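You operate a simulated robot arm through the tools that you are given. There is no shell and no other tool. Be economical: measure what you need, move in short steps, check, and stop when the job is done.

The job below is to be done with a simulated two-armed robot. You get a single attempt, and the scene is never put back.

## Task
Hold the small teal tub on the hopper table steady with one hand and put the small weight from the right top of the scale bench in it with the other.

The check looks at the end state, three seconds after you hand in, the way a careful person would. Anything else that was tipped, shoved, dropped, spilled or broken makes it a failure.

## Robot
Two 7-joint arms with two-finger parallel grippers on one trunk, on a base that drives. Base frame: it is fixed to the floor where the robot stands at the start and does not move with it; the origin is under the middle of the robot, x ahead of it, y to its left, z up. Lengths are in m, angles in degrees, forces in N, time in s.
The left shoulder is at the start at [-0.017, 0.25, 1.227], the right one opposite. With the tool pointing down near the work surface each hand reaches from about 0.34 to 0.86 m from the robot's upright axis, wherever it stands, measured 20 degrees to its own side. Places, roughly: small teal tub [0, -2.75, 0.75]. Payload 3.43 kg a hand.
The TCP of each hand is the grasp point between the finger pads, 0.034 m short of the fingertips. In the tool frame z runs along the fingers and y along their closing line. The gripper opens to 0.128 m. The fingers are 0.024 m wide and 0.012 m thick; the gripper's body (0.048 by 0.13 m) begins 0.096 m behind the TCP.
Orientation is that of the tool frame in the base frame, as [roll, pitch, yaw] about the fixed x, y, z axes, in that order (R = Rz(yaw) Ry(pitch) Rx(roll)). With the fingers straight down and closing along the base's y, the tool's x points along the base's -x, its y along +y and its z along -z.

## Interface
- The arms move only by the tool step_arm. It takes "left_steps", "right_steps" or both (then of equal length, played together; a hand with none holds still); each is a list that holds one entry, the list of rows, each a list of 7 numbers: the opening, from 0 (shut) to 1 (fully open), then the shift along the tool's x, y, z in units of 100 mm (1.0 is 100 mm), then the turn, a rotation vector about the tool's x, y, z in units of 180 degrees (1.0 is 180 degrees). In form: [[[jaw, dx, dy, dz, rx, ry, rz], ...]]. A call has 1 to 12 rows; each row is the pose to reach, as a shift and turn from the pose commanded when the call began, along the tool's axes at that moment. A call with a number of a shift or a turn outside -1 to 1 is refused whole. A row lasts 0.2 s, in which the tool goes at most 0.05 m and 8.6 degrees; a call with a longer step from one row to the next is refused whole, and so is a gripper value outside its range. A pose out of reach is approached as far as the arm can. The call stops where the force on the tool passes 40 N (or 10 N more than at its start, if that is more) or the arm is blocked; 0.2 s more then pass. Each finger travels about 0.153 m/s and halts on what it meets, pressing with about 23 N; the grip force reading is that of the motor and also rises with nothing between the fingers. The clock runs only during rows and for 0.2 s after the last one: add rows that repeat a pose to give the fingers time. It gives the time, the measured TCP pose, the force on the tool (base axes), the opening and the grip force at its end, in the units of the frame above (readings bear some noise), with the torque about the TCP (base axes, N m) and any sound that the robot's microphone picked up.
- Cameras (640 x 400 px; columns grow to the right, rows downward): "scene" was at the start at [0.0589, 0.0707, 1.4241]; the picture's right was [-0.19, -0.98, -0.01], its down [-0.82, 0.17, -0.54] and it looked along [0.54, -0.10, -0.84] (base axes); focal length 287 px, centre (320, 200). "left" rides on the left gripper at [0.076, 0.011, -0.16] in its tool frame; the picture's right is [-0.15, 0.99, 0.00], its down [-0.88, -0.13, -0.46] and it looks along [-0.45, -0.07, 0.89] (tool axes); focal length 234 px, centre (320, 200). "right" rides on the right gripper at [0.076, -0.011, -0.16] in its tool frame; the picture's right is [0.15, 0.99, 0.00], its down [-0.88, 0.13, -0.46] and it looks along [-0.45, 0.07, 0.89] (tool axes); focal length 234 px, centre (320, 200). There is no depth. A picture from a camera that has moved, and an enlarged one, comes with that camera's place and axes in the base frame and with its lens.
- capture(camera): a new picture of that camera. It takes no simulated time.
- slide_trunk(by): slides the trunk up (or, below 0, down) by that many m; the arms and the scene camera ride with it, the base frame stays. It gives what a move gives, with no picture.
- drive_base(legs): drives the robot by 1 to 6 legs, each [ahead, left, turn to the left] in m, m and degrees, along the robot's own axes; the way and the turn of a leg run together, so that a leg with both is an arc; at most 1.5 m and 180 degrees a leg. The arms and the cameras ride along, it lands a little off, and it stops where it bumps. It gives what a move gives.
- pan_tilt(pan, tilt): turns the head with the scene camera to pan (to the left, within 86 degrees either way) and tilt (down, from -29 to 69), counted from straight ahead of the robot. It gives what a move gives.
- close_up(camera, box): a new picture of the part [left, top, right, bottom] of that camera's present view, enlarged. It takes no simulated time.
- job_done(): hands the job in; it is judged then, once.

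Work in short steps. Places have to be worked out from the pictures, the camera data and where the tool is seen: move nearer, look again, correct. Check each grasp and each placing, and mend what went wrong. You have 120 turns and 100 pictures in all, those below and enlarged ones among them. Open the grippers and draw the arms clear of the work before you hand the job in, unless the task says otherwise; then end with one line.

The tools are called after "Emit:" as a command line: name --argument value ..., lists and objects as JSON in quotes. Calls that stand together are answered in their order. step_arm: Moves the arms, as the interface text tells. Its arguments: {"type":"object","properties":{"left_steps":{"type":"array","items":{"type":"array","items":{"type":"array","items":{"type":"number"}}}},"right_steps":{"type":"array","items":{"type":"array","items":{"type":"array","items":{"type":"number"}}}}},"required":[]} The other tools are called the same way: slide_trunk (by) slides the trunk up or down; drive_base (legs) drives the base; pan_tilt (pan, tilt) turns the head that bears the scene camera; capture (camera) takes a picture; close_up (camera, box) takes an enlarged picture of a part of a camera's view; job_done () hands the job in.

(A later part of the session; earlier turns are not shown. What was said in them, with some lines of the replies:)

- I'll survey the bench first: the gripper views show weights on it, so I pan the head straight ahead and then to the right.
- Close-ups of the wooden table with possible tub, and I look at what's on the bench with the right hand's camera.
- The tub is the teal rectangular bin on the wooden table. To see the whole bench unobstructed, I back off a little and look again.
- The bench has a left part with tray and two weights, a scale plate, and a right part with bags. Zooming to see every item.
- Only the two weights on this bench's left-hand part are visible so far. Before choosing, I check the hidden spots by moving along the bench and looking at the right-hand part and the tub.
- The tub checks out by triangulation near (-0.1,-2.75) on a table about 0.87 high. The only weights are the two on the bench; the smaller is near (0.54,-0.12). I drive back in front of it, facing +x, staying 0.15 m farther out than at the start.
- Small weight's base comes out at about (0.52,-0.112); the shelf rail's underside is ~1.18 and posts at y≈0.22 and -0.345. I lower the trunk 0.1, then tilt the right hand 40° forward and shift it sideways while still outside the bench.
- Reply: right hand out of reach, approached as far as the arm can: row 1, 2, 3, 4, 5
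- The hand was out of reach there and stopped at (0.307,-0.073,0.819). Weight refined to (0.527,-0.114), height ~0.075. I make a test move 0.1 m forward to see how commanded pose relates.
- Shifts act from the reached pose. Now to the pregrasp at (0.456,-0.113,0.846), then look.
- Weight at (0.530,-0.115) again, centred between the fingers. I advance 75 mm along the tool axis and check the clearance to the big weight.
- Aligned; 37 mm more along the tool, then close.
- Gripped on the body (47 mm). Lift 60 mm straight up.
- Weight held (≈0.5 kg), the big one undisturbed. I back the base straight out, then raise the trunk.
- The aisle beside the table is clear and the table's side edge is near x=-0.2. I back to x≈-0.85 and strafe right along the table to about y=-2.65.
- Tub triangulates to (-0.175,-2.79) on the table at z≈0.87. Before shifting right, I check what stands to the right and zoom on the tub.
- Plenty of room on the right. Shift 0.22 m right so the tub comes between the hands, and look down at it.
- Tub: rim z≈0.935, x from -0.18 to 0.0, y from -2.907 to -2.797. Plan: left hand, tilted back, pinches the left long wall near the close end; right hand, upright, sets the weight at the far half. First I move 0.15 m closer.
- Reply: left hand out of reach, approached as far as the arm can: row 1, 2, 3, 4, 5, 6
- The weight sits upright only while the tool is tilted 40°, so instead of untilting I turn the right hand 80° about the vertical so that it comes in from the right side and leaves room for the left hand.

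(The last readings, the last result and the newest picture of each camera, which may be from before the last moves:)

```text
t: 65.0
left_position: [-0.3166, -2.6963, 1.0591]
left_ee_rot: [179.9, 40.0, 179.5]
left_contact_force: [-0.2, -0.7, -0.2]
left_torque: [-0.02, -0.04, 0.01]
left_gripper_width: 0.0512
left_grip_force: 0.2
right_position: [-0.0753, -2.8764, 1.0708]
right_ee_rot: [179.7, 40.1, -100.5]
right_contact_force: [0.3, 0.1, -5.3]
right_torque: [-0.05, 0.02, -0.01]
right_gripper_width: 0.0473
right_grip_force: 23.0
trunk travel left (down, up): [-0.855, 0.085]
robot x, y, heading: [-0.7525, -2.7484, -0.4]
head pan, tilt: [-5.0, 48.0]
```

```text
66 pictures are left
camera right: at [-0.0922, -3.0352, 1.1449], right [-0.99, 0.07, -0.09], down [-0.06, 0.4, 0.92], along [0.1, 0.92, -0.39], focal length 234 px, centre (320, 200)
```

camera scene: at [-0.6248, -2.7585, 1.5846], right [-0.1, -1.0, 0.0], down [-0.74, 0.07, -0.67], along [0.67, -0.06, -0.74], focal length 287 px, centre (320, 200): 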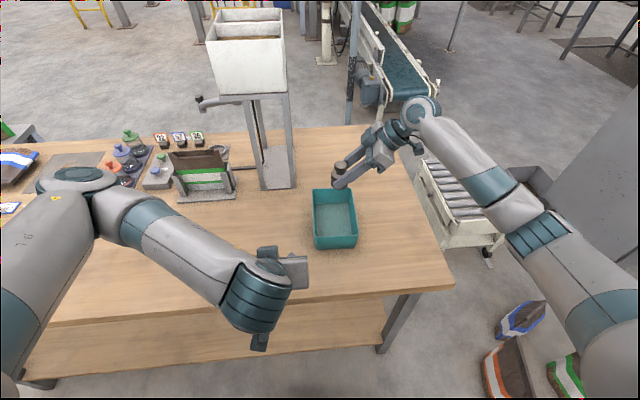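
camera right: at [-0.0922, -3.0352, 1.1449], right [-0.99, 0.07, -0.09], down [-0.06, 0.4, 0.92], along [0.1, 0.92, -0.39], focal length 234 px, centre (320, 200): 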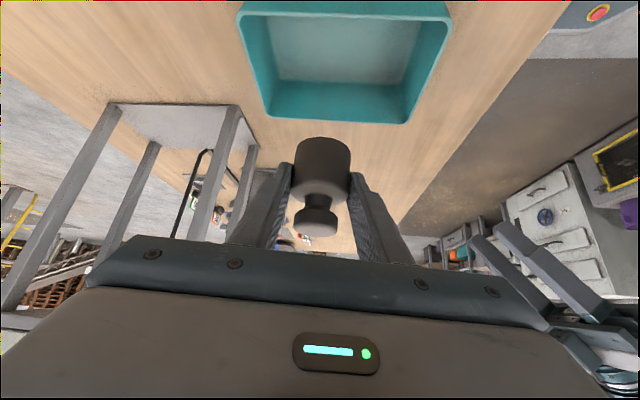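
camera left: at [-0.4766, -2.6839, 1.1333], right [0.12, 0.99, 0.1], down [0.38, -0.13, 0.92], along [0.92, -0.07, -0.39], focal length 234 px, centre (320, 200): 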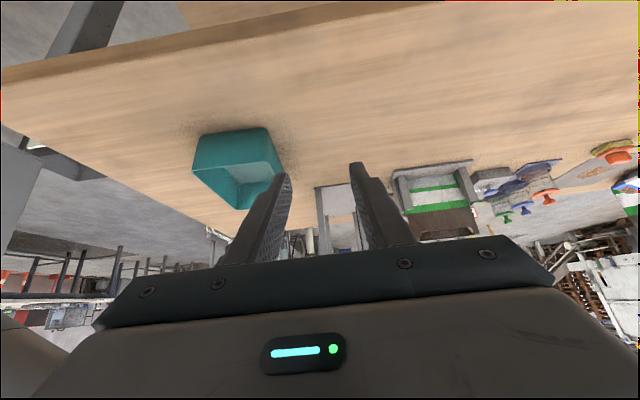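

The right arm now comes in from the side with the weight upright. Now bring the left hand toward the left wall, staying above it.

Emit:
step_arm --left_steps '[[[0.4, -0.12, -0.24, 0.2, 0, 0, 0], [0.4, -0.25, -0.48, 0.4, 0, 0, 0], [0.4, -0.37, -0.73, 0.6, 0, 0, 0], [0.4, -0.496, -0.97, 0.81, 0, 0, 0], [0.4, -0.496, -0.97, 0.81, 0, 0, 0]]]'

Emit:
capture --camera "left"

```text
t: 66.2
left_position: [-0.2287, -2.796, 1.0278]
left_ee_rot: [180.0, 40.1, 179.4]
left_contact_force: [-0.6, -0.1, 0.0]
left_torque: [-0.04, 0.01, -0.04]
left_gripper_width: 0.0513
left_grip_force: 0.0
right_position: [-0.0754, -2.8741, 1.0732]
right_ee_rot: [179.9, 40.0, -100.5]
right_contact_force: [0.5, -0.4, -4.4]
right_torque: [-0.07, 0.03, 0.01]
right_gripper_width: 0.0474
right_grip_force: 23.0
trunk travel left (down, up): [-0.855, 0.085]
robot x, y, heading: [-0.7532, -2.754, -0.7]
head pan, tilt: [-5.0, 48.0]
```

```text
65 pictures are left
camera left: at [-0.3893, -2.7831, 1.1006], right [0.12, 0.99, 0.1], down [0.38, -0.13, 0.92], along [0.92, -0.07, -0.39], focal length 234 px, centre (320, 200)
```

left: 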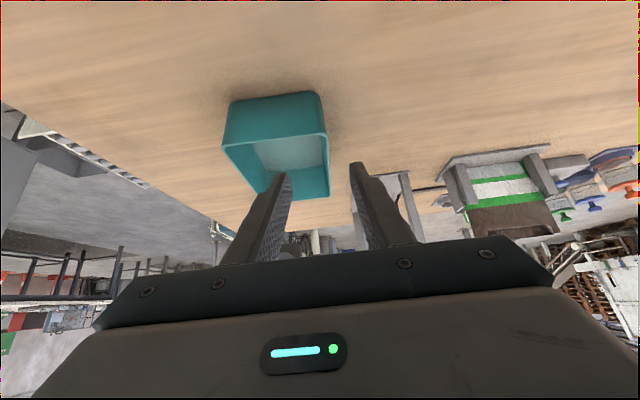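

Left wall at the planned spot is at y≈-2.791. Moving to just above it.

Emit:
step_arm --left_steps '[[[0.4, -0.14, 0.02, 0.29, 0, 0, 0], [0.4, -0.29, 0.03, 0.57, 0, 0, 0], [0.4, -0.435, 0.05, 0.86, 0, 0, 0], [0.4, -0.435, 0.05, 0.86, 0, 0, 0]]]'

Emit:
capture --camera "left"

Emit:
close_up --camera "right" --box '[160, 0, 480, 200]'

Emit:
close_up --camera "scene" --box '[240, 150, 400, 250]'

```text
t: 67.2
left_position: [-0.1402, -2.7918, 0.987]
left_ee_rot: [179.9, 40.1, 179.6]
left_contact_force: [-0.7, -0.5, -0.6]
left_torque: [0.01, 0.02, 0.02]
left_gripper_width: 0.0511
left_grip_force: 0.1
right_position: [-0.0762, -2.8751, 1.072]
right_ee_rot: [179.8, 40.1, -100.6]
right_contact_force: [0.2, -0.8, -5.2]
right_torque: [-0.02, 0.02, -0.01]
right_gripper_width: 0.047
right_grip_force: 23.2
trunk travel left (down, up): [-0.855, 0.085]
robot x, y, heading: [-0.7511, -2.7489, -0.7]
head pan, tilt: [-5.0, 48.0]
```

```text
64 pictures are left
camera left: at [-0.3006, -2.7798, 1.0605], right [0.12, 0.99, 0.1], down [0.38, -0.13, 0.92], along [0.92, -0.07, -0.39], focal length 234 px, centre (320, 200)
```

left: 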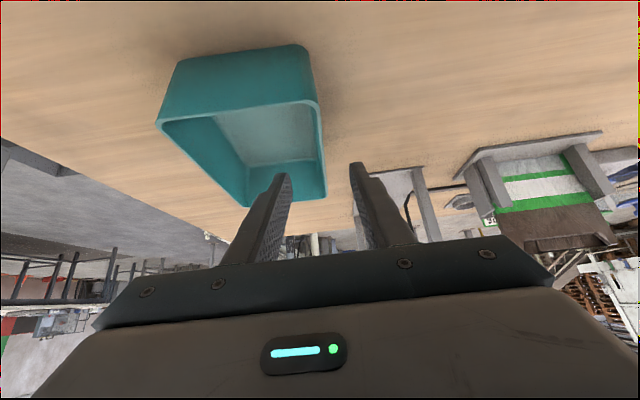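

```text
2.00 times, centred on (320, 100) of right
camera zoom: at [-0.0929, -3.0354, 1.1454], right [-0.99, 0.07, -0.09], down [-0.06, 0.4, 0.92], along [0.1, 0.91, -0.39], focal length 468 px, centre (320, 400)
```

zoom: 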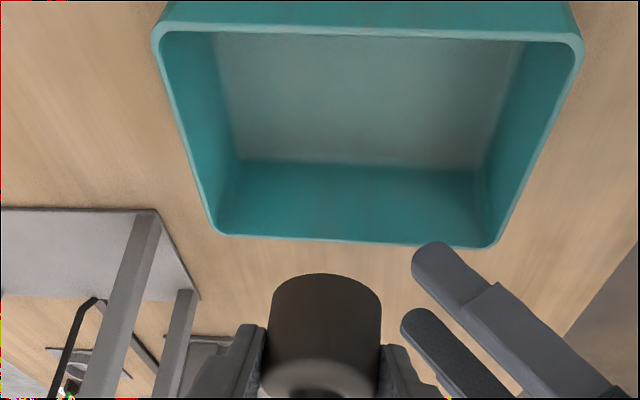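

```text
4.00 times, centred on (320, 200) of scene
camera zoom: at [-0.6255, -2.7588, 1.5846], right [-0.1, -1.0, 0.0], down [-0.74, 0.07, -0.67], along [0.67, -0.06, -0.74], focal length 1147 px, centre (320, 200)
```

zoom: 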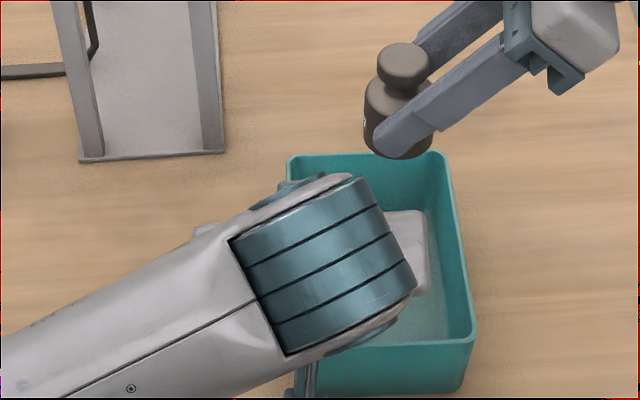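

Wall lies between the fingers, ~3–4 mm off-centre. I correct, go down 62 mm, and look before pinching.

Emit:
step_arm --left_steps '[[[0.4, 0.1, 0.035, 0.12, 0, 0, 0], [0.4, 0.2, 0.035, 0.24, 0, 0, 0], [0.4, 0.3, 0.035, 0.36, 0, 0, 0], [0.4, 0.399, 0.035, 0.475, 0, 0, 0], [0.4, 0.399, 0.035, 0.475, 0, 0, 0]]]'

Emit:
capture --camera "left"

Emit:
close_up --camera "right" --box '[160, 0, 480, 200]'

```text
t: 68.5
left_position: [-0.1395, -2.7889, 0.9261]
left_ee_rot: [180.0, 40.0, 179.5]
left_contact_force: [-0.4, -0.1, 0.0]
left_torque: [-0.01, -0.01, 0.01]
left_gripper_width: 0.0512
left_grip_force: 0.1
right_position: [-0.076, -2.8745, 1.0718]
right_ee_rot: [179.7, 40.1, -100.7]
right_contact_force: [-0.1, -0.6, -5.2]
right_torque: [-0.03, 0.03, 0.01]
right_gripper_width: 0.0472
right_grip_force: 23.0
trunk travel left (down, up): [-0.855, 0.085]
robot x, y, heading: [-0.7568, -2.7484, -0.7]
head pan, tilt: [-5.0, 48.0]
```

```text
61 pictures are left
camera left: at [-0.2992, -2.777, 0.9997], right [0.12, 0.99, 0.1], down [0.38, -0.13, 0.92], along [0.92, -0.07, -0.39], focal length 234 px, centre (320, 200)
```

left: 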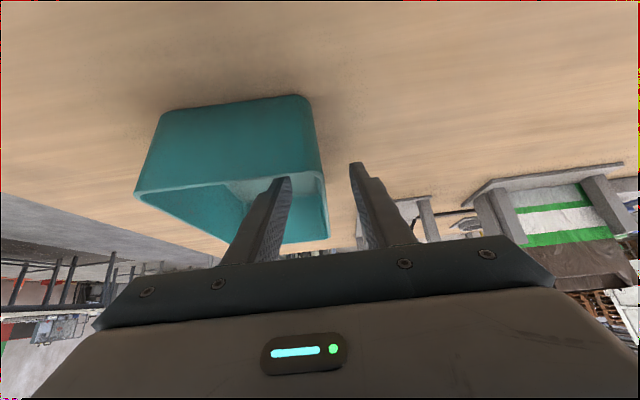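

```text
2.00 times, centred on (320, 100) of right
camera zoom: at [-0.0928, -3.0354, 1.1453], right [-0.99, 0.07, -0.09], down [-0.06, 0.4, 0.92], along [0.1, 0.91, -0.39], focal length 468 px, centre (320, 400)
```

zoom: 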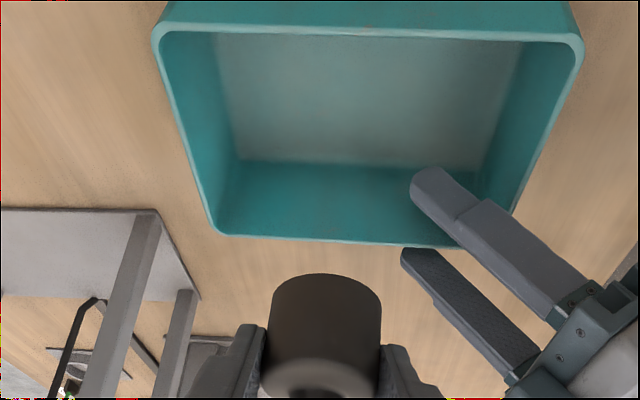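

Wall is between the fingers. Close gently in stages.

Emit:
step_arm --left_steps '[[[0.3, 0, 0, 0, 0, 0, 0], [0.2, 0, 0, 0, 0, 0, 0], [0.12, 0, 0, 0, 0, 0, 0], [0.06, 0, 0, 0, 0, 0, 0], [0.0, 0, 0, 0, 0, 0, 0], [0.0, 0, 0, 0, 0, 0, 0]]]'

Emit:
capture --camera "left"

Emit:
close_up --camera "right" --box '[160, 0, 480, 200]'

```text
t: 69.8
left_position: [-0.1392, -2.7884, 0.9277]
left_ee_rot: [179.9, 40.1, 179.5]
left_contact_force: [-0.6, -0.6, 5.3]
left_torque: [-0.76, -0.28, -0.17]
left_gripper_width: 0.0044
left_grip_force: 22.6
right_position: [-0.0762, -2.8753, 1.0724]
right_ee_rot: [179.8, 40.1, -100.6]
right_contact_force: [-0.3, 0.2, -5.3]
right_torque: [-0.07, -0.02, 0.0]
right_gripper_width: 0.047
right_grip_force: 23.1
trunk travel left (down, up): [-0.855, 0.085]
robot x, y, heading: [-0.7556, -2.7512, -0.5]
head pan, tilt: [-5.0, 48.0]
```

```text
59 pictures are left
camera left: at [-0.2998, -2.7771, 1.0006], right [0.12, 0.99, 0.09], down [0.38, -0.13, 0.92], along [0.92, -0.07, -0.39], focal length 234 px, centre (320, 200)
```

left: 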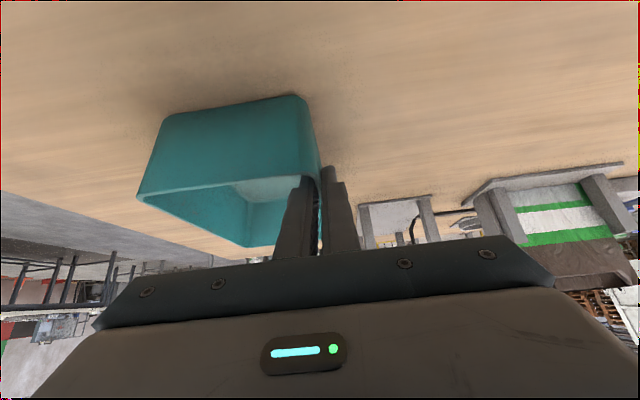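

```text
2.00 times, centred on (320, 100) of right
camera zoom: at [-0.0936, -3.0353, 1.1459], right [-0.99, 0.07, -0.09], down [-0.06, 0.4, 0.92], along [0.1, 0.91, -0.39], focal length 468 px, centre (320, 400)
```

zoom: 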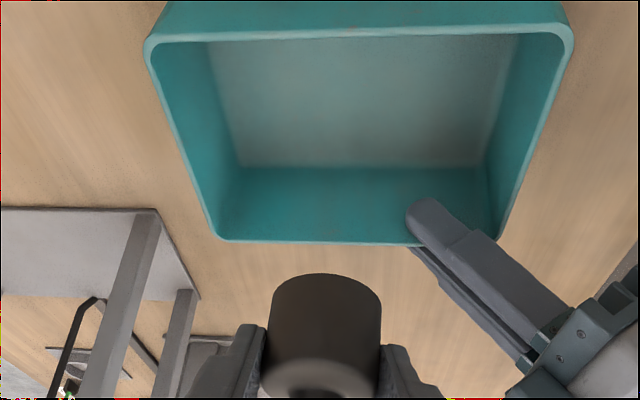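

Tub wall is held (4.4 mm, 23 N). Now bring the weight over (-0.058,-2.848) with its bottom just above the rim, and check.

Emit:
step_arm --right_steps '[[[0, 0.08, -0.04, 0.25, 0, 0, 0], [0, 0.16, -0.085, 0.5, 0, 0, 0], [0, 0.235, -0.127, 0.744, 0, 0, 0], [0, 0.235, -0.127, 0.744, 0, 0, 0]]]'

Emit:
capture --camera "right"

Emit:
capture --camera "left"

Emit:
close_up --camera "scene" --box '[240, 150, 400, 250]'

```text
t: 70.8
left_position: [-0.139, -2.7896, 0.9278]
left_ee_rot: [179.9, 40.0, 179.5]
left_contact_force: [0.8, 1.0, 5.6]
left_torque: [-0.82, -0.21, -0.19]
left_gripper_width: 0.0048
left_grip_force: 23.3
right_position: [-0.0592, -2.8474, 1.0001]
right_ee_rot: [179.8, 40.0, -100.6]
right_contact_force: [0.3, -0.1, -5.1]
right_torque: [-0.06, 0.02, 0.01]
right_gripper_width: 0.047
right_grip_force: 22.7
trunk travel left (down, up): [-0.855, 0.085]
robot x, y, heading: [-0.7539, -2.7458, -0.5]
head pan, tilt: [-5.0, 48.0]
```

```text
57 pictures are left
camera right: at [-0.0765, -3.0078, 1.0747], right [-0.99, 0.07, -0.09], down [-0.06, 0.4, 0.92], along [0.1, 0.92, -0.39], focal length 234 px, centre (320, 200)
```

right: 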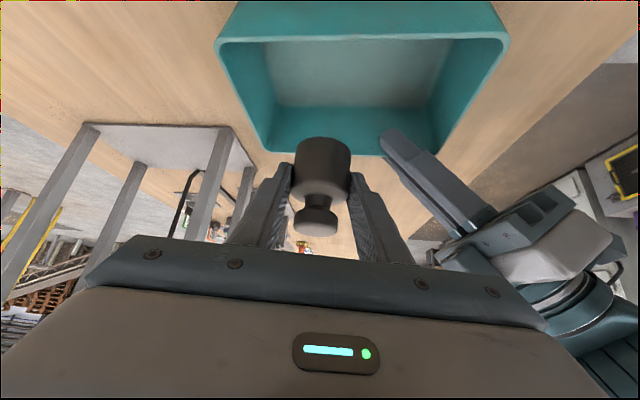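

```text
56 pictures are left
camera left: at [-0.2997, -2.7768, 1.0002], right [0.12, 0.99, 0.1], down [0.38, -0.13, 0.92], along [0.92, -0.07, -0.39], focal length 234 px, centre (320, 200)
```

left: 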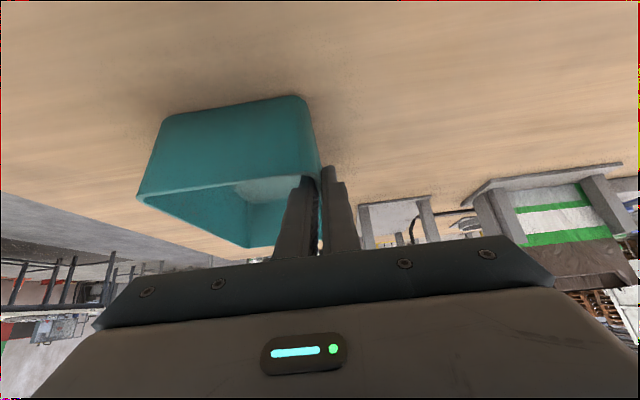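

```text
4.00 times, centred on (320, 200) of scene
camera zoom: at [-0.6263, -2.7588, 1.5847], right [-0.1, -1.0, 0.0], down [-0.74, 0.07, -0.67], along [0.67, -0.06, -0.74], focal length 1147 px, centre (320, 200)
```

zoom: 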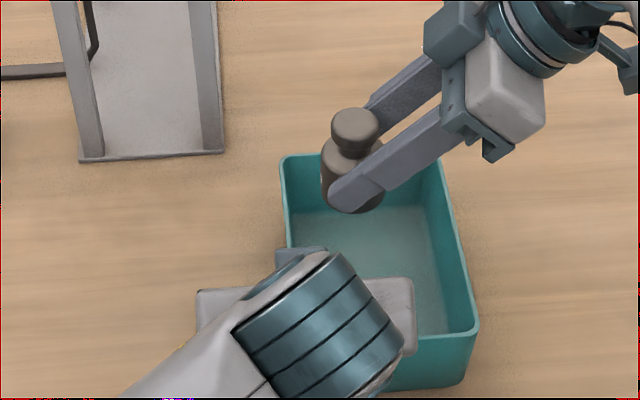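

Weight is over the free far half of the tub. Lower 60 mm first and look, still upright.

Emit:
step_arm --right_steps '[[[0, 0.128, 0, 0.153, 0, 0, 0], [0, 0.257, 0, 0.306, 0, 0, 0], [0, 0.386, 0, 0.46, 0, 0, 0], [0, 0.386, 0, 0.46, 0, 0, 0]]]'

Emit:
close_up --camera "scene" --box '[240, 150, 400, 250]'

Emit:
capture --camera "right"

```text
t: 71.8
left_position: [-0.1392, -2.7887, 0.9271]
left_ee_rot: [179.8, 40.1, 179.4]
left_contact_force: [-1.0, 1.1, 5.4]
left_torque: [-0.74, -0.01, -0.14]
left_gripper_width: 0.0046
left_grip_force: 23.2
right_position: [-0.0585, -2.8481, 0.941]
right_ee_rot: [179.8, 40.0, -100.6]
right_contact_force: [-0.8, 0.0, -4.6]
right_torque: [-0.07, 0.01, -0.02]
right_gripper_width: 0.0474
right_grip_force: 23.1
trunk travel left (down, up): [-0.855, 0.085]
robot x, y, heading: [-0.7551, -2.7466, -0.7]
head pan, tilt: [-5.0, 48.0]
```

```text
4.00 times, centred on (320, 200) of scene
camera zoom: at [-0.6263, -2.7585, 1.5847], right [-0.1, -1.0, 0.0], down [-0.74, 0.07, -0.67], along [0.67, -0.06, -0.74], focal length 1147 px, centre (320, 200)
```

zoom: 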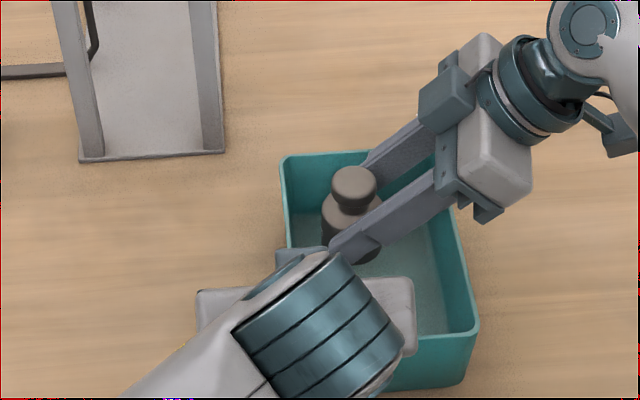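

```text
53 pictures are left
camera right: at [-0.0756, -3.0083, 1.0138], right [-0.99, 0.07, -0.09], down [-0.06, 0.4, 0.92], along [0.1, 0.92, -0.39], focal length 234 px, centre (320, 200)
```

right: 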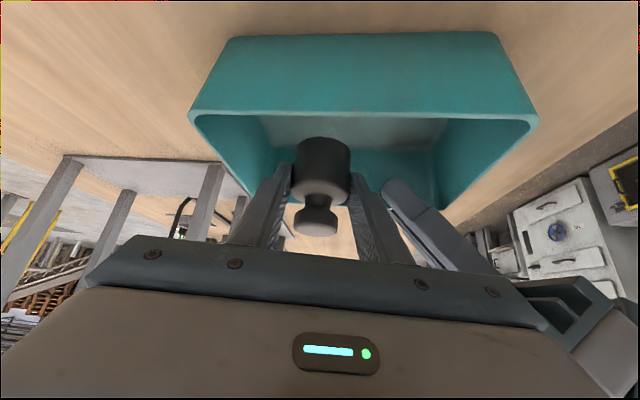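

Clear. I lower another ~22 mm in small rows, with 7 mm shift away from the left finger, watching force.

Emit:
step_arm --right_steps '[[[0, 0.03, -0.07, 0.05, 0, 0, 0], [0, 0.07, -0.07, 0.085, 0, 0, 0], [0, 0.105, -0.07, 0.125, 0, 0, 0], [0, 0.13, -0.07, 0.155, 0, 0, 0], [0, 0.13, -0.07, 0.155, 0, 0, 0]]]'

```text
t: 73.0
left_position: [-0.1398, -2.7887, 0.9261]
left_ee_rot: [179.9, 40.1, 179.5]
left_contact_force: [-0.8, 0.8, 5.4]
left_torque: [-0.76, 0.05, -0.08]
left_gripper_width: 0.0046
left_grip_force: 22.6
right_position: [-0.0515, -2.8493, 0.9202]
right_ee_rot: [179.8, 40.1, -100.6]
right_contact_force: [0.5, 0.3, -4.4]
right_torque: [-0.04, -0.01, -0.02]
right_gripper_width: 0.0471
right_grip_force: 23.3
trunk travel left (down, up): [-0.855, 0.085]
robot x, y, heading: [-0.7543, -2.7487, -0.6]
head pan, tilt: [-5.0, 48.0]
```

No contact yet; the weight still hangs on the hand. A few more millimetres down in small rows.

Emit:
step_arm --right_steps '[[[0, 0.013, 0, 0.015, 0, 0, 0], [0, 0.026, 0, 0.031, 0, 0, 0], [0, 0.039, 0, 0.046, 0, 0, 0], [0, 0.039, 0, 0.046, 0, 0, 0]]]'

Emit:
capture --camera "right"

```text
t: 74.0
left_position: [-0.1387, -2.7893, 0.9273]
left_ee_rot: [180.0, 40.1, 179.5]
left_contact_force: [-0.3, -0.6, 5.9]
left_torque: [-0.76, -0.04, -0.11]
left_gripper_width: 0.0047
left_grip_force: 23.1
right_position: [-0.0505, -2.8497, 0.9144]
right_ee_rot: [179.8, 40.0, -100.7]
right_contact_force: [0.4, 0.3, -4.3]
right_torque: [-0.05, 0.01, -0.03]
right_gripper_width: 0.0476
right_grip_force: 22.8
trunk travel left (down, up): [-0.855, 0.085]
robot x, y, heading: [-0.7522, -2.7521, -0.7]
head pan, tilt: [-5.0, 48.0]
```

```text
52 pictures are left
camera right: at [-0.0683, -3.0098, 0.9869], right [-0.99, 0.07, -0.09], down [-0.06, 0.4, 0.92], along [0.1, 0.91, -0.39], focal length 234 px, centre (320, 200)
```

right: 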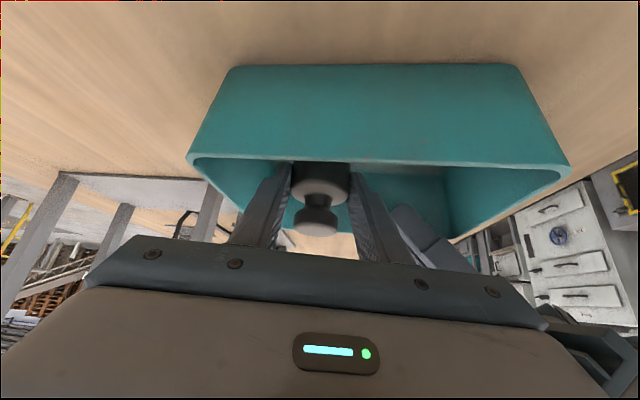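

Still hanging free. Continue down with 2 mm rows.

Emit:
step_arm --right_steps '[[[0, 0.013, 0, 0.015, 0, 0, 0], [0, 0.026, 0, 0.031, 0, 0, 0], [0, 0.039, 0, 0.046, 0, 0, 0], [0, 0.052, 0, 0.061, 0, 0, 0], [0, 0.052, 0, 0.061, 0, 0, 0]]]'

```text
t: 75.2
left_position: [-0.1405, -2.7887, 0.9268]
left_ee_rot: [179.9, 40.1, 179.5]
left_contact_force: [-0.7, -0.1, 5.9]
left_torque: [-0.72, -0.08, -0.12]
left_gripper_width: 0.0045
left_grip_force: 23.3
right_position: [-0.0514, -2.8484, 0.9054]
right_ee_rot: [179.8, 40.1, -100.6]
right_contact_force: [0.2, 0.9, -4.4]
right_torque: [-0.01, 0.01, -0.02]
right_gripper_width: 0.0471
right_grip_force: 23.3
trunk travel left (down, up): [-0.855, 0.085]
robot x, y, heading: [-0.7526, -2.7489, -0.6]
head pan, tilt: [-5.0, 48.0]
```

Floor is lower than estimated; let me see the situation.

Emit:
capture --camera "right"

Emit:
close_up --camera "scene" --box '[240, 150, 400, 250]'

```text
51 pictures are left
camera right: at [-0.0685, -3.0088, 0.9788], right [-0.99, 0.07, -0.09], down [-0.06, 0.4, 0.92], along [0.1, 0.92, -0.39], focal length 234 px, centre (320, 200)
```

right: 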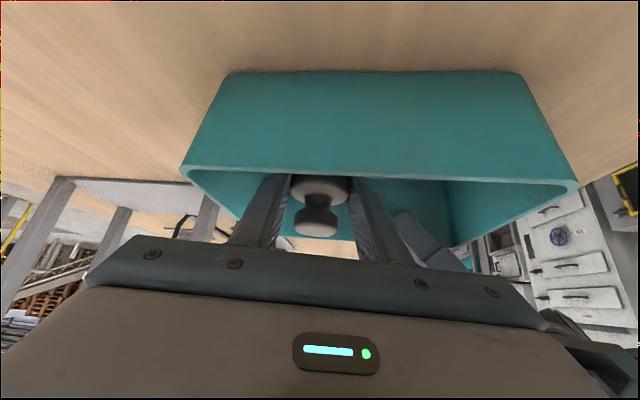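

```text
4.00 times, centred on (320, 200) of scene
camera zoom: at [-0.6262, -2.7586, 1.5847], right [-0.1, -1.0, 0.0], down [-0.74, 0.07, -0.67], along [0.67, -0.06, -0.74], focal length 1147 px, centre (320, 200)
```

zoom: 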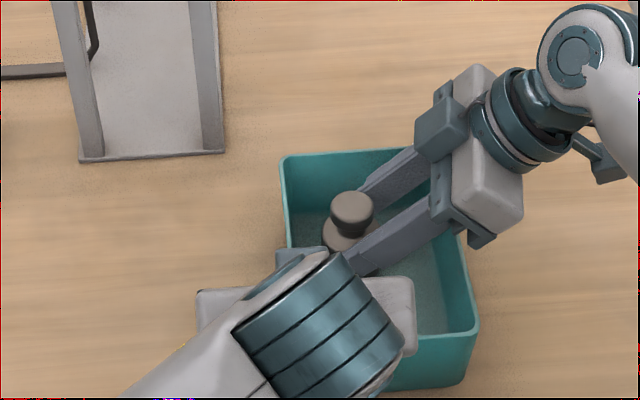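

Still clear of the rim. Continue in 2 mm rows.

Emit:
step_arm --right_steps '[[[0, 0.013, 0, 0.015, 0, 0, 0], [0, 0.026, 0, 0.031, 0, 0, 0], [0, 0.039, 0, 0.046, 0, 0, 0], [0, 0.039, 0, 0.046, 0, 0, 0]]]'

```text
t: 76.2
left_position: [-0.1395, -2.7884, 0.9272]
left_ee_rot: [180.0, 40.0, 179.4]
left_contact_force: [-0.4, -0.8, 5.1]
left_torque: [-0.78, -0.03, -0.08]
left_gripper_width: 0.0043
left_grip_force: 22.2
right_position: [-0.051, -2.8491, 0.9009]
right_ee_rot: [179.8, 40.1, -100.6]
right_contact_force: [-0.4, -0.2, -5.5]
right_torque: [-0.03, -0.04, -0.01]
right_gripper_width: 0.0471
right_grip_force: 22.7
trunk travel left (down, up): [-0.855, 0.085]
robot x, y, heading: [-0.758, -2.7498, -0.4]
head pan, tilt: [-5.0, 48.0]
```

Re-measured from this view: table ≈0.84, rim ≈0.924, so floor is ~12 mm further down. Continue slowly.

Emit:
step_arm --right_steps '[[[0, 0.026, 0, 0.031, 0, 0, 0], [0, 0.045, 0, 0.054, 0, 0, 0], [0, 0.058, 0, 0.069, 0, 0, 0], [0, 0.071, 0, 0.084, 0, 0, 0], [0, 0.071, 0, 0.084, 0, 0, 0]]]'

Emit:
capture --camera "right"

```text
t: 77.5
left_position: [-0.1398, -2.7893, 0.9269]
left_ee_rot: [179.9, 40.0, 179.5]
left_contact_force: [0.9, -3.5, -8.8]
left_torque: [-0.8, 0.28, -0.01]
left_gripper_width: 0.0045
left_grip_force: 22.5
right_position: [-0.0511, -2.8487, 0.8895]
right_ee_rot: [180.0, 40.2, -100.4]
right_contact_force: [-0.9, 2.1, 18.6]
right_torque: [0.32, -0.02, -0.11]
right_gripper_width: 0.0477
right_grip_force: 23.0
trunk travel left (down, up): [-0.855, 0.085]
robot x, y, heading: [-0.7521, -2.7495, -0.5]
head pan, tilt: [-5.0, 48.0]
```

```text
49 pictures are left
camera right: at [-0.068, -3.0084, 0.9628], right [-0.99, 0.07, -0.09], down [-0.06, 0.4, 0.92], along [0.1, 0.92, -0.39], focal length 234 px, centre (320, 200)
```

right: 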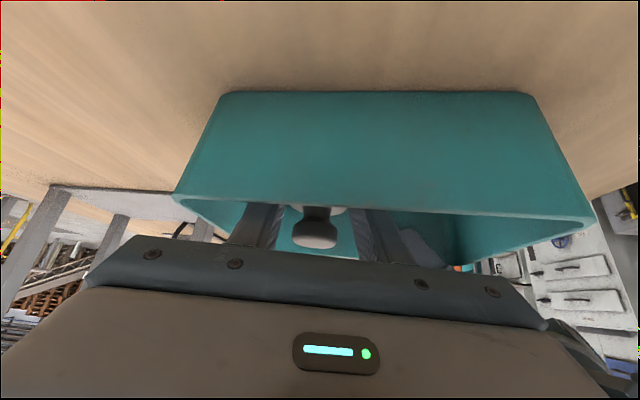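

Weight touched the tub floor (force reversed to +18 N). I relieve 1.5 mm and open to ~62 mm.

Emit:
step_arm --right_steps '[[[0, -0.01, 0, -0.012, 0, 0, 0], [0.1, -0.01, 0, -0.012, 0, 0, 0], [0.42, -0.01, 0, -0.012, 0, 0, 0], [0.49, -0.01, 0, -0.012, 0, 0, 0], [0.49, -0.01, 0, -0.012, 0, 0, 0]]]'

Emit:
capture --camera "right"

Emit:
close_up --camera "scene" --box '[240, 150, 400, 250]'

```text
t: 78.7
left_position: [-0.1407, -2.7879, 0.9274]
left_ee_rot: [179.9, 40.1, 179.6]
left_contact_force: [-4.6, 1.2, -5.8]
left_torque: [-0.74, 0.49, 0.01]
left_gripper_width: 0.0047
left_grip_force: 22.4
right_position: [-0.0508, -2.8494, 0.8897]
right_ee_rot: [180.0, 40.0, -100.7]
right_contact_force: [4.4, -2.9, 14.8]
right_torque: [0.1, 0.02, -0.11]
right_gripper_width: 0.0611
right_grip_force: 0.1
trunk travel left (down, up): [-0.855, 0.085]
robot x, y, heading: [-0.7515, -2.7479, -0.4]
head pan, tilt: [-5.0, 48.0]
```

```text
48 pictures are left
camera right: at [-0.068, -3.0101, 0.9635], right [-0.99, 0.07, -0.09], down [-0.06, 0.4, 0.92], along [0.1, 0.91, -0.39], focal length 234 px, centre (320, 200)
```

right: 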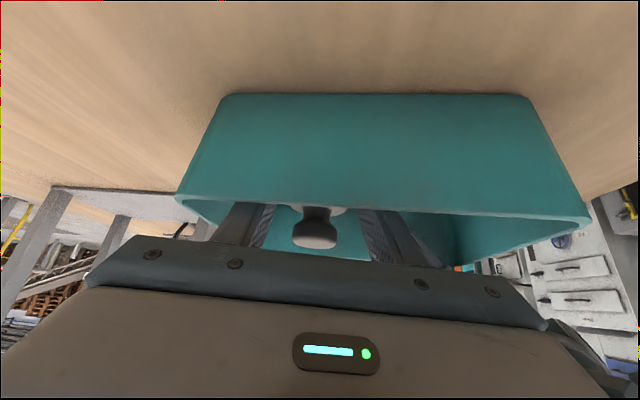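

```text
4.00 times, centred on (320, 200) of scene
camera zoom: at [-0.6276, -2.7586, 1.5849], right [-0.1, -1.0, 0.0], down [-0.74, 0.07, -0.67], along [0.67, -0.06, -0.74], focal length 1147 px, centre (320, 200)
```

zoom: 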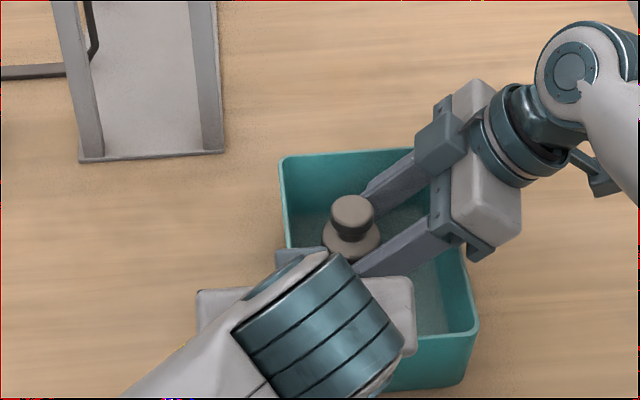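

Weight released and standing upright. I raise the right hand straight up 100 mm.

Emit:
step_arm --right_steps '[[[0.49, -0.06, 0, -0.077, 0, 0, 0], [0.49, -0.19, 0, -0.23, 0, 0, 0], [0.49, -0.39, 0, -0.46, 0, 0, 0], [0.49, -0.643, 0, -0.766, 0, 0, 0], [0.49, -0.643, 0, -0.766, 0, 0, 0]]]'

Emit:
capture --camera "right"

Emit:
close_up --camera "scene" --box '[240, 150, 400, 250]'

```text
t: 79.8
left_position: [-0.1398, -2.7884, 0.9269]
left_ee_rot: [180.0, 40.1, 179.5]
left_contact_force: [1.4, -0.6, 2.0]
left_torque: [-0.74, -0.69, -0.04]
left_gripper_width: 0.0044
left_grip_force: 22.7
right_position: [-0.0516, -2.8491, 0.991]
right_ee_rot: [179.8, 40.1, -100.7]
right_contact_force: [0.1, -0.2, 0.6]
right_torque: [0.0, 0.02, -0.03]
right_gripper_width: 0.0626
right_grip_force: 0.1
trunk travel left (down, up): [-0.855, 0.085]
robot x, y, heading: [-0.7523, -2.7454, -0.6]
head pan, tilt: [-5.0, 48.0]
```

```text
46 pictures are left
camera right: at [-0.0687, -3.0092, 1.0649], right [-0.99, 0.07, -0.09], down [-0.06, 0.4, 0.92], along [0.1, 0.91, -0.39], focal length 234 px, centre (320, 200)
```

right: 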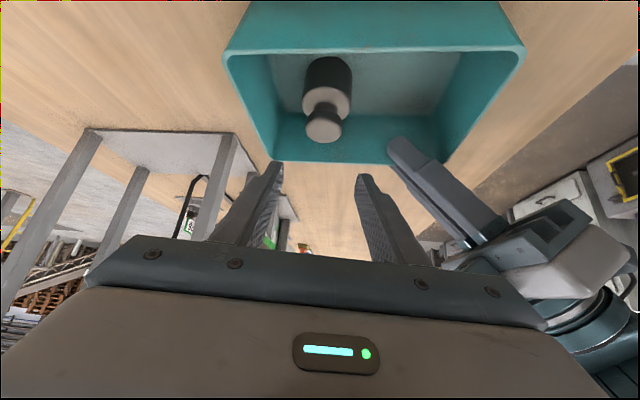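

```text
4.00 times, centred on (320, 200) of scene
camera zoom: at [-0.6263, -2.7588, 1.5847], right [-0.1, -1.0, 0.0], down [-0.74, 0.07, -0.67], along [0.67, -0.06, -0.74], focal length 1147 px, centre (320, 200)
```

zoom: 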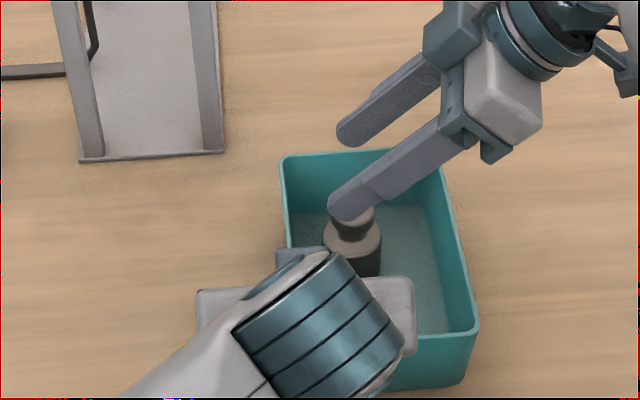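

Weight stands upright in the tub. Right hand clears further up and to the right; left opens just enough (35 mm).

Emit:
step_arm --right_steps '[[[0.49, 0, 0, -0.4, 0, 0, 0], [0.49, 0, 0, -0.8, 0, 0, 0], [0.49, 0, 0, -1.0, 0, 0, 0], [0.49, 0, 0, -1.0, 0, 0, 0], [0.49, 0, 0, -1.0, 0, 0, 0]]]' --left_steps '[[[0.06, 0, 0, 0, 0, 0, 0], [0.12, 0, 0, 0, 0, 0, 0], [0.2, 0, 0, 0, 0, 0, 0], [0.28, 0, 0, 0, 0, 0, 0], [0.28, 0, 0, 0, 0, 0, 0]]]'

Emit:
capture --camera "left"

Emit:
capture --camera "right"

```text
t: 81.0
left_position: [-0.1399, -2.7894, 0.9272]
left_ee_rot: [179.9, 40.1, 179.5]
left_contact_force: [0.4, 0.1, 0.8]
left_torque: [0.02, 0.03, 0.01]
left_gripper_width: 0.0358
left_grip_force: 0.0
right_position: [-0.0623, -2.9136, 1.0678]
right_ee_rot: [179.8, 40.2, -100.6]
right_contact_force: [-0.5, -0.2, -0.3]
right_torque: [-0.03, -0.02, -0.01]
right_gripper_width: 0.0626
right_grip_force: 0.1
trunk travel left (down, up): [-0.855, 0.085]
robot x, y, heading: [-0.7542, -2.7494, -0.6]
head pan, tilt: [-5.0, 48.0]
```

```text
44 pictures are left
camera left: at [-0.2997, -2.7768, 1.0001], right [0.12, 0.99, 0.1], down [0.38, -0.13, 0.92], along [0.92, -0.07, -0.39], focal length 234 px, centre (320, 200)
```

left: 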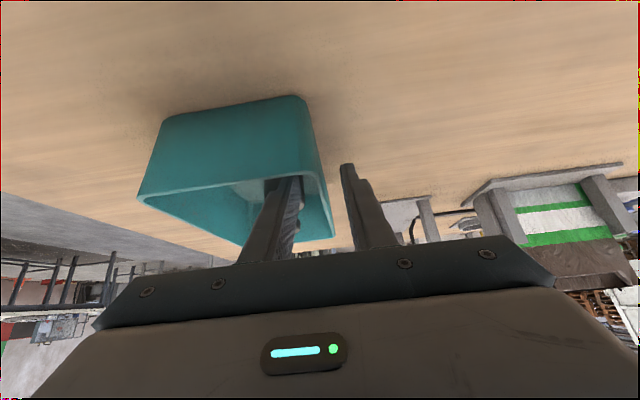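

```text
43 pictures are left
camera right: at [-0.0803, -3.0737, 1.1399], right [-0.99, 0.07, -0.09], down [-0.06, 0.4, 0.92], along [0.1, 0.91, -0.39], focal length 234 px, centre (320, 200)
```

right: 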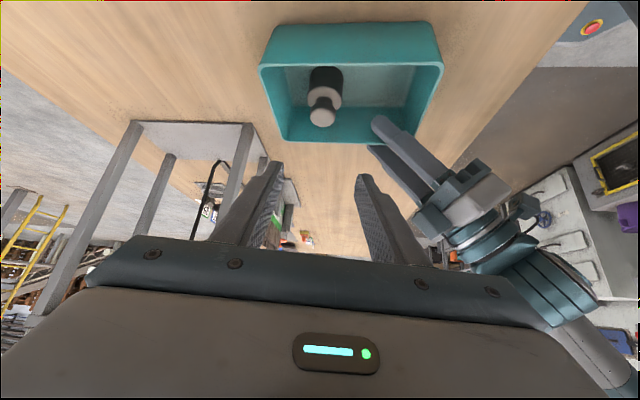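

Released cleanly. Left hand goes straight up 100 mm, well above the rim.

Emit:
step_arm --left_steps '[[[0.28, -0.13, 0, -0.153, 0, 0, 0], [0.28, -0.32, 0, -0.38, 0, 0, 0], [0.28, -0.643, 0, -0.766, 0, 0, 0], [0.28, -0.643, 0, -0.766, 0, 0, 0]]]'

Emit:
slide_trunk --by 0.07

Emit:
drive_base --legs '[[-0.4, 0, 0]]'

Emit:
step_arm --right_steps '[[[0.7, 0, 0, 0, 0, 0, 0], [1, 0, 0, 0, 0, 0, 0], [1, 0, 0, 0, 0, 0, 0]]]' --left_steps '[[[0.7, 0, 0, 0, 0, 0, 0], [1, 0, 0, 0, 0, 0, 0], [1, 0, 0, 0, 0, 0, 0]]]'

Emit:
capture --camera "scene"

```text
refused: row 3 steps farther than a row can; nothing moved
```

```text
t: 82.1
left_position: [-0.1383, -2.7882, 0.9965]
left_ee_rot: [179.8, 40.2, 179.5]
left_contact_force: [-0.3, 0.8, 0.1]
left_torque: [-0.01, 0.01, 0.01]
left_gripper_width: 0.0356
left_grip_force: 0.1
right_position: [-0.0627, -2.9129, 1.1361]
right_ee_rot: [179.8, 40.0, -100.6]
right_contact_force: [-0.7, 0.4, -0.2]
right_torque: [0.02, 0.01, 0.02]
right_gripper_width: 0.0628
right_grip_force: 0.0
trunk travel left (down, up): [-0.925, 0.015]
robot x, y, heading: [-0.7585, -2.746, -0.3]
head pan, tilt: [-5.0, 48.0]
```

```text
t: 84.6
left_position: [-0.5369, -2.7817, 0.9958]
left_ee_rot: [179.9, 40.0, -179.9]
left_contact_force: [0.3, -0.4, 0.7]
left_torque: [-0.02, -0.01, 0.02]
left_gripper_width: 0.0357
left_grip_force: 0.0
right_position: [-0.4601, -2.9052, 1.1367]
right_ee_rot: [179.8, 40.1, -100.1]
right_contact_force: [0.4, -0.3, 1.2]
right_torque: [-0.01, 0.0, 0.02]
right_gripper_width: 0.0627
right_grip_force: 0.1
trunk travel left (down, up): [-0.925, 0.015]
robot x, y, heading: [-1.1543, -2.7476, -0.1]
head pan, tilt: [-5.0, 48.0]
```

```text
t: 85.4
left_position: [-0.5373, -2.7808, 0.9965]
left_ee_rot: [179.9, 40.1, -180.0]
left_contact_force: [0.3, -0.3, 0.3]
left_torque: [0.01, -0.02, 0.04]
left_gripper_width: 0.128
left_grip_force: 0.1
right_position: [-0.4607, -2.9047, 1.1367]
right_ee_rot: [179.9, 40.0, -99.9]
right_contact_force: [-0.7, 0.0, 0.3]
right_torque: [-0.02, -0.01, 0.02]
right_gripper_width: 0.128
right_grip_force: 0.1
trunk travel left (down, up): [-0.925, 0.015]
robot x, y, heading: [-1.1509, -2.749, -0.3]
head pan, tilt: [-5.0, 48.0]
```

```text
42 pictures are left
camera scene: at [-1.0258, -2.7557, 1.6548], right [-0.09, -1.0, 0.0], down [-0.74, 0.06, -0.67], along [0.67, -0.06, -0.74], focal length 287 px, centre (320, 200)
```

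scene: 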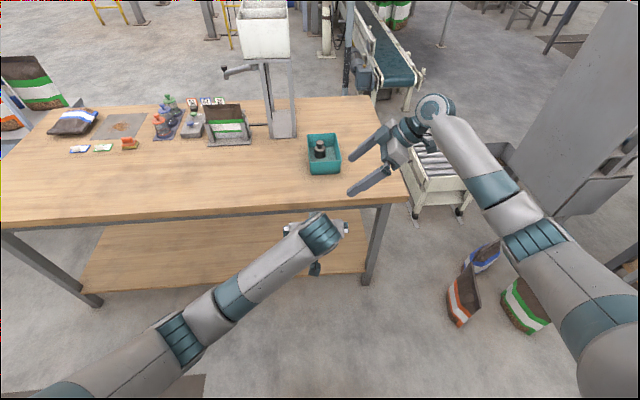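

Everything looks clean, the weight upright in the tub. A close-up to confirm, plus one look back at the bench to be sure there's no other small weight there.

Emit:
close_up --camera "scene" --box '[260, 110, 380, 185]'

Emit:
pan_tilt --pan 50 --tilt 20

Emit:
capture --camera "scene"

```text
5.33 times, centred on (320, 148) of scene
camera zoom: at [-1.0258, -2.7557, 1.6548], right [-0.09, -1.0, 0.0], down [-0.74, 0.06, -0.67], along [0.67, -0.06, -0.74], focal length 1529 px, centre (320, 480)
```

zoom: 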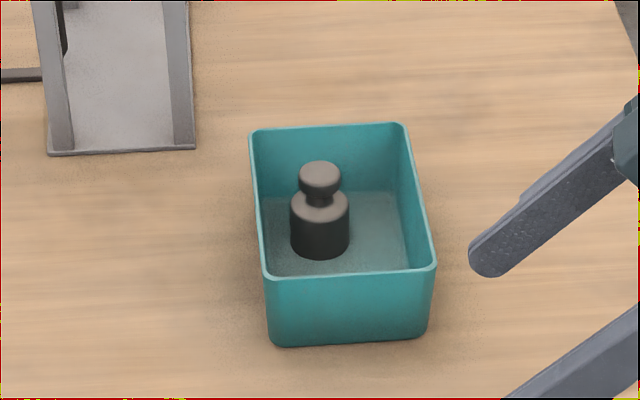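

```text
t: 86.7
left_position: [-0.5371, -2.7804, 0.9965]
left_ee_rot: [179.9, 40.1, -179.9]
left_contact_force: [-0.6, 0.0, -0.4]
left_torque: [-0.01, 0.0, 0.01]
left_gripper_width: 0.1281
left_grip_force: 0.0
right_position: [-0.4602, -2.9044, 1.1363]
right_ee_rot: [179.8, 40.1, -100.0]
right_contact_force: [0.3, -1.1, 0.3]
right_torque: [0.02, -0.04, 0.0]
right_gripper_width: 0.128
right_grip_force: 0.2
trunk travel left (down, up): [-0.925, 0.015]
robot x, y, heading: [-1.1527, -2.7471, -0.1]
head pan, tilt: [50.0, 20.0]
```

```text
40 pictures are left
camera scene: at [-1.0437, -2.6776, 1.6975], right [0.77, -0.64, 0.0], down [-0.22, -0.26, -0.94], along [0.6, 0.72, -0.34], focal length 287 px, centre (320, 200)
```

scene: 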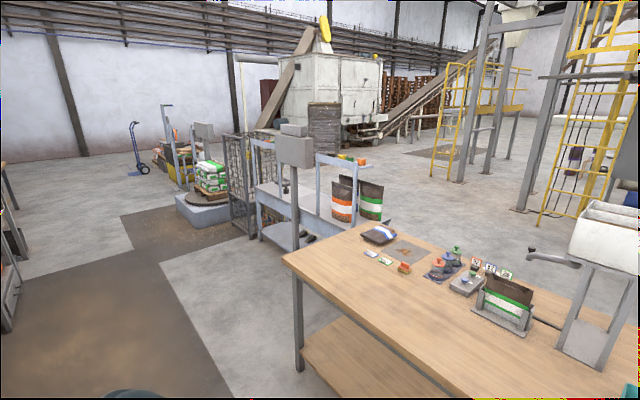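

Let me zoom on the bench to rule out another small weight behind the bags.

Emit:
close_up --camera "scene" --box '[220, 110, 420, 260]'

```text
2.67 times, centred on (320, 185) of scene
camera zoom: at [-1.0437, -2.6776, 1.6975], right [0.77, -0.64, 0.0], down [-0.22, -0.26, -0.94], along [0.6, 0.72, -0.34], focal length 765 px, centre (320, 240)
```

zoom: 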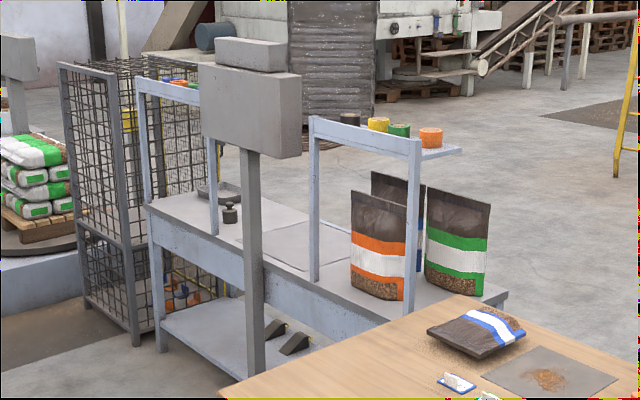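

From this side we see the blank back of the scale's readout, so the operator stands on the far side. The part the weights stood on is therefore the bench's right top, and only the larger weight is left there. The hands are open and clear, so I hand in.

Emit:
job_done

```text
The job is handed in.
```

The small weight now stands upright in the teal tub, which the left hand held steady while the right hand lowered it in; I read "right top" from the operator's side of the scale (the left as the robot faces the bench), and I saw nothing else disturbed.
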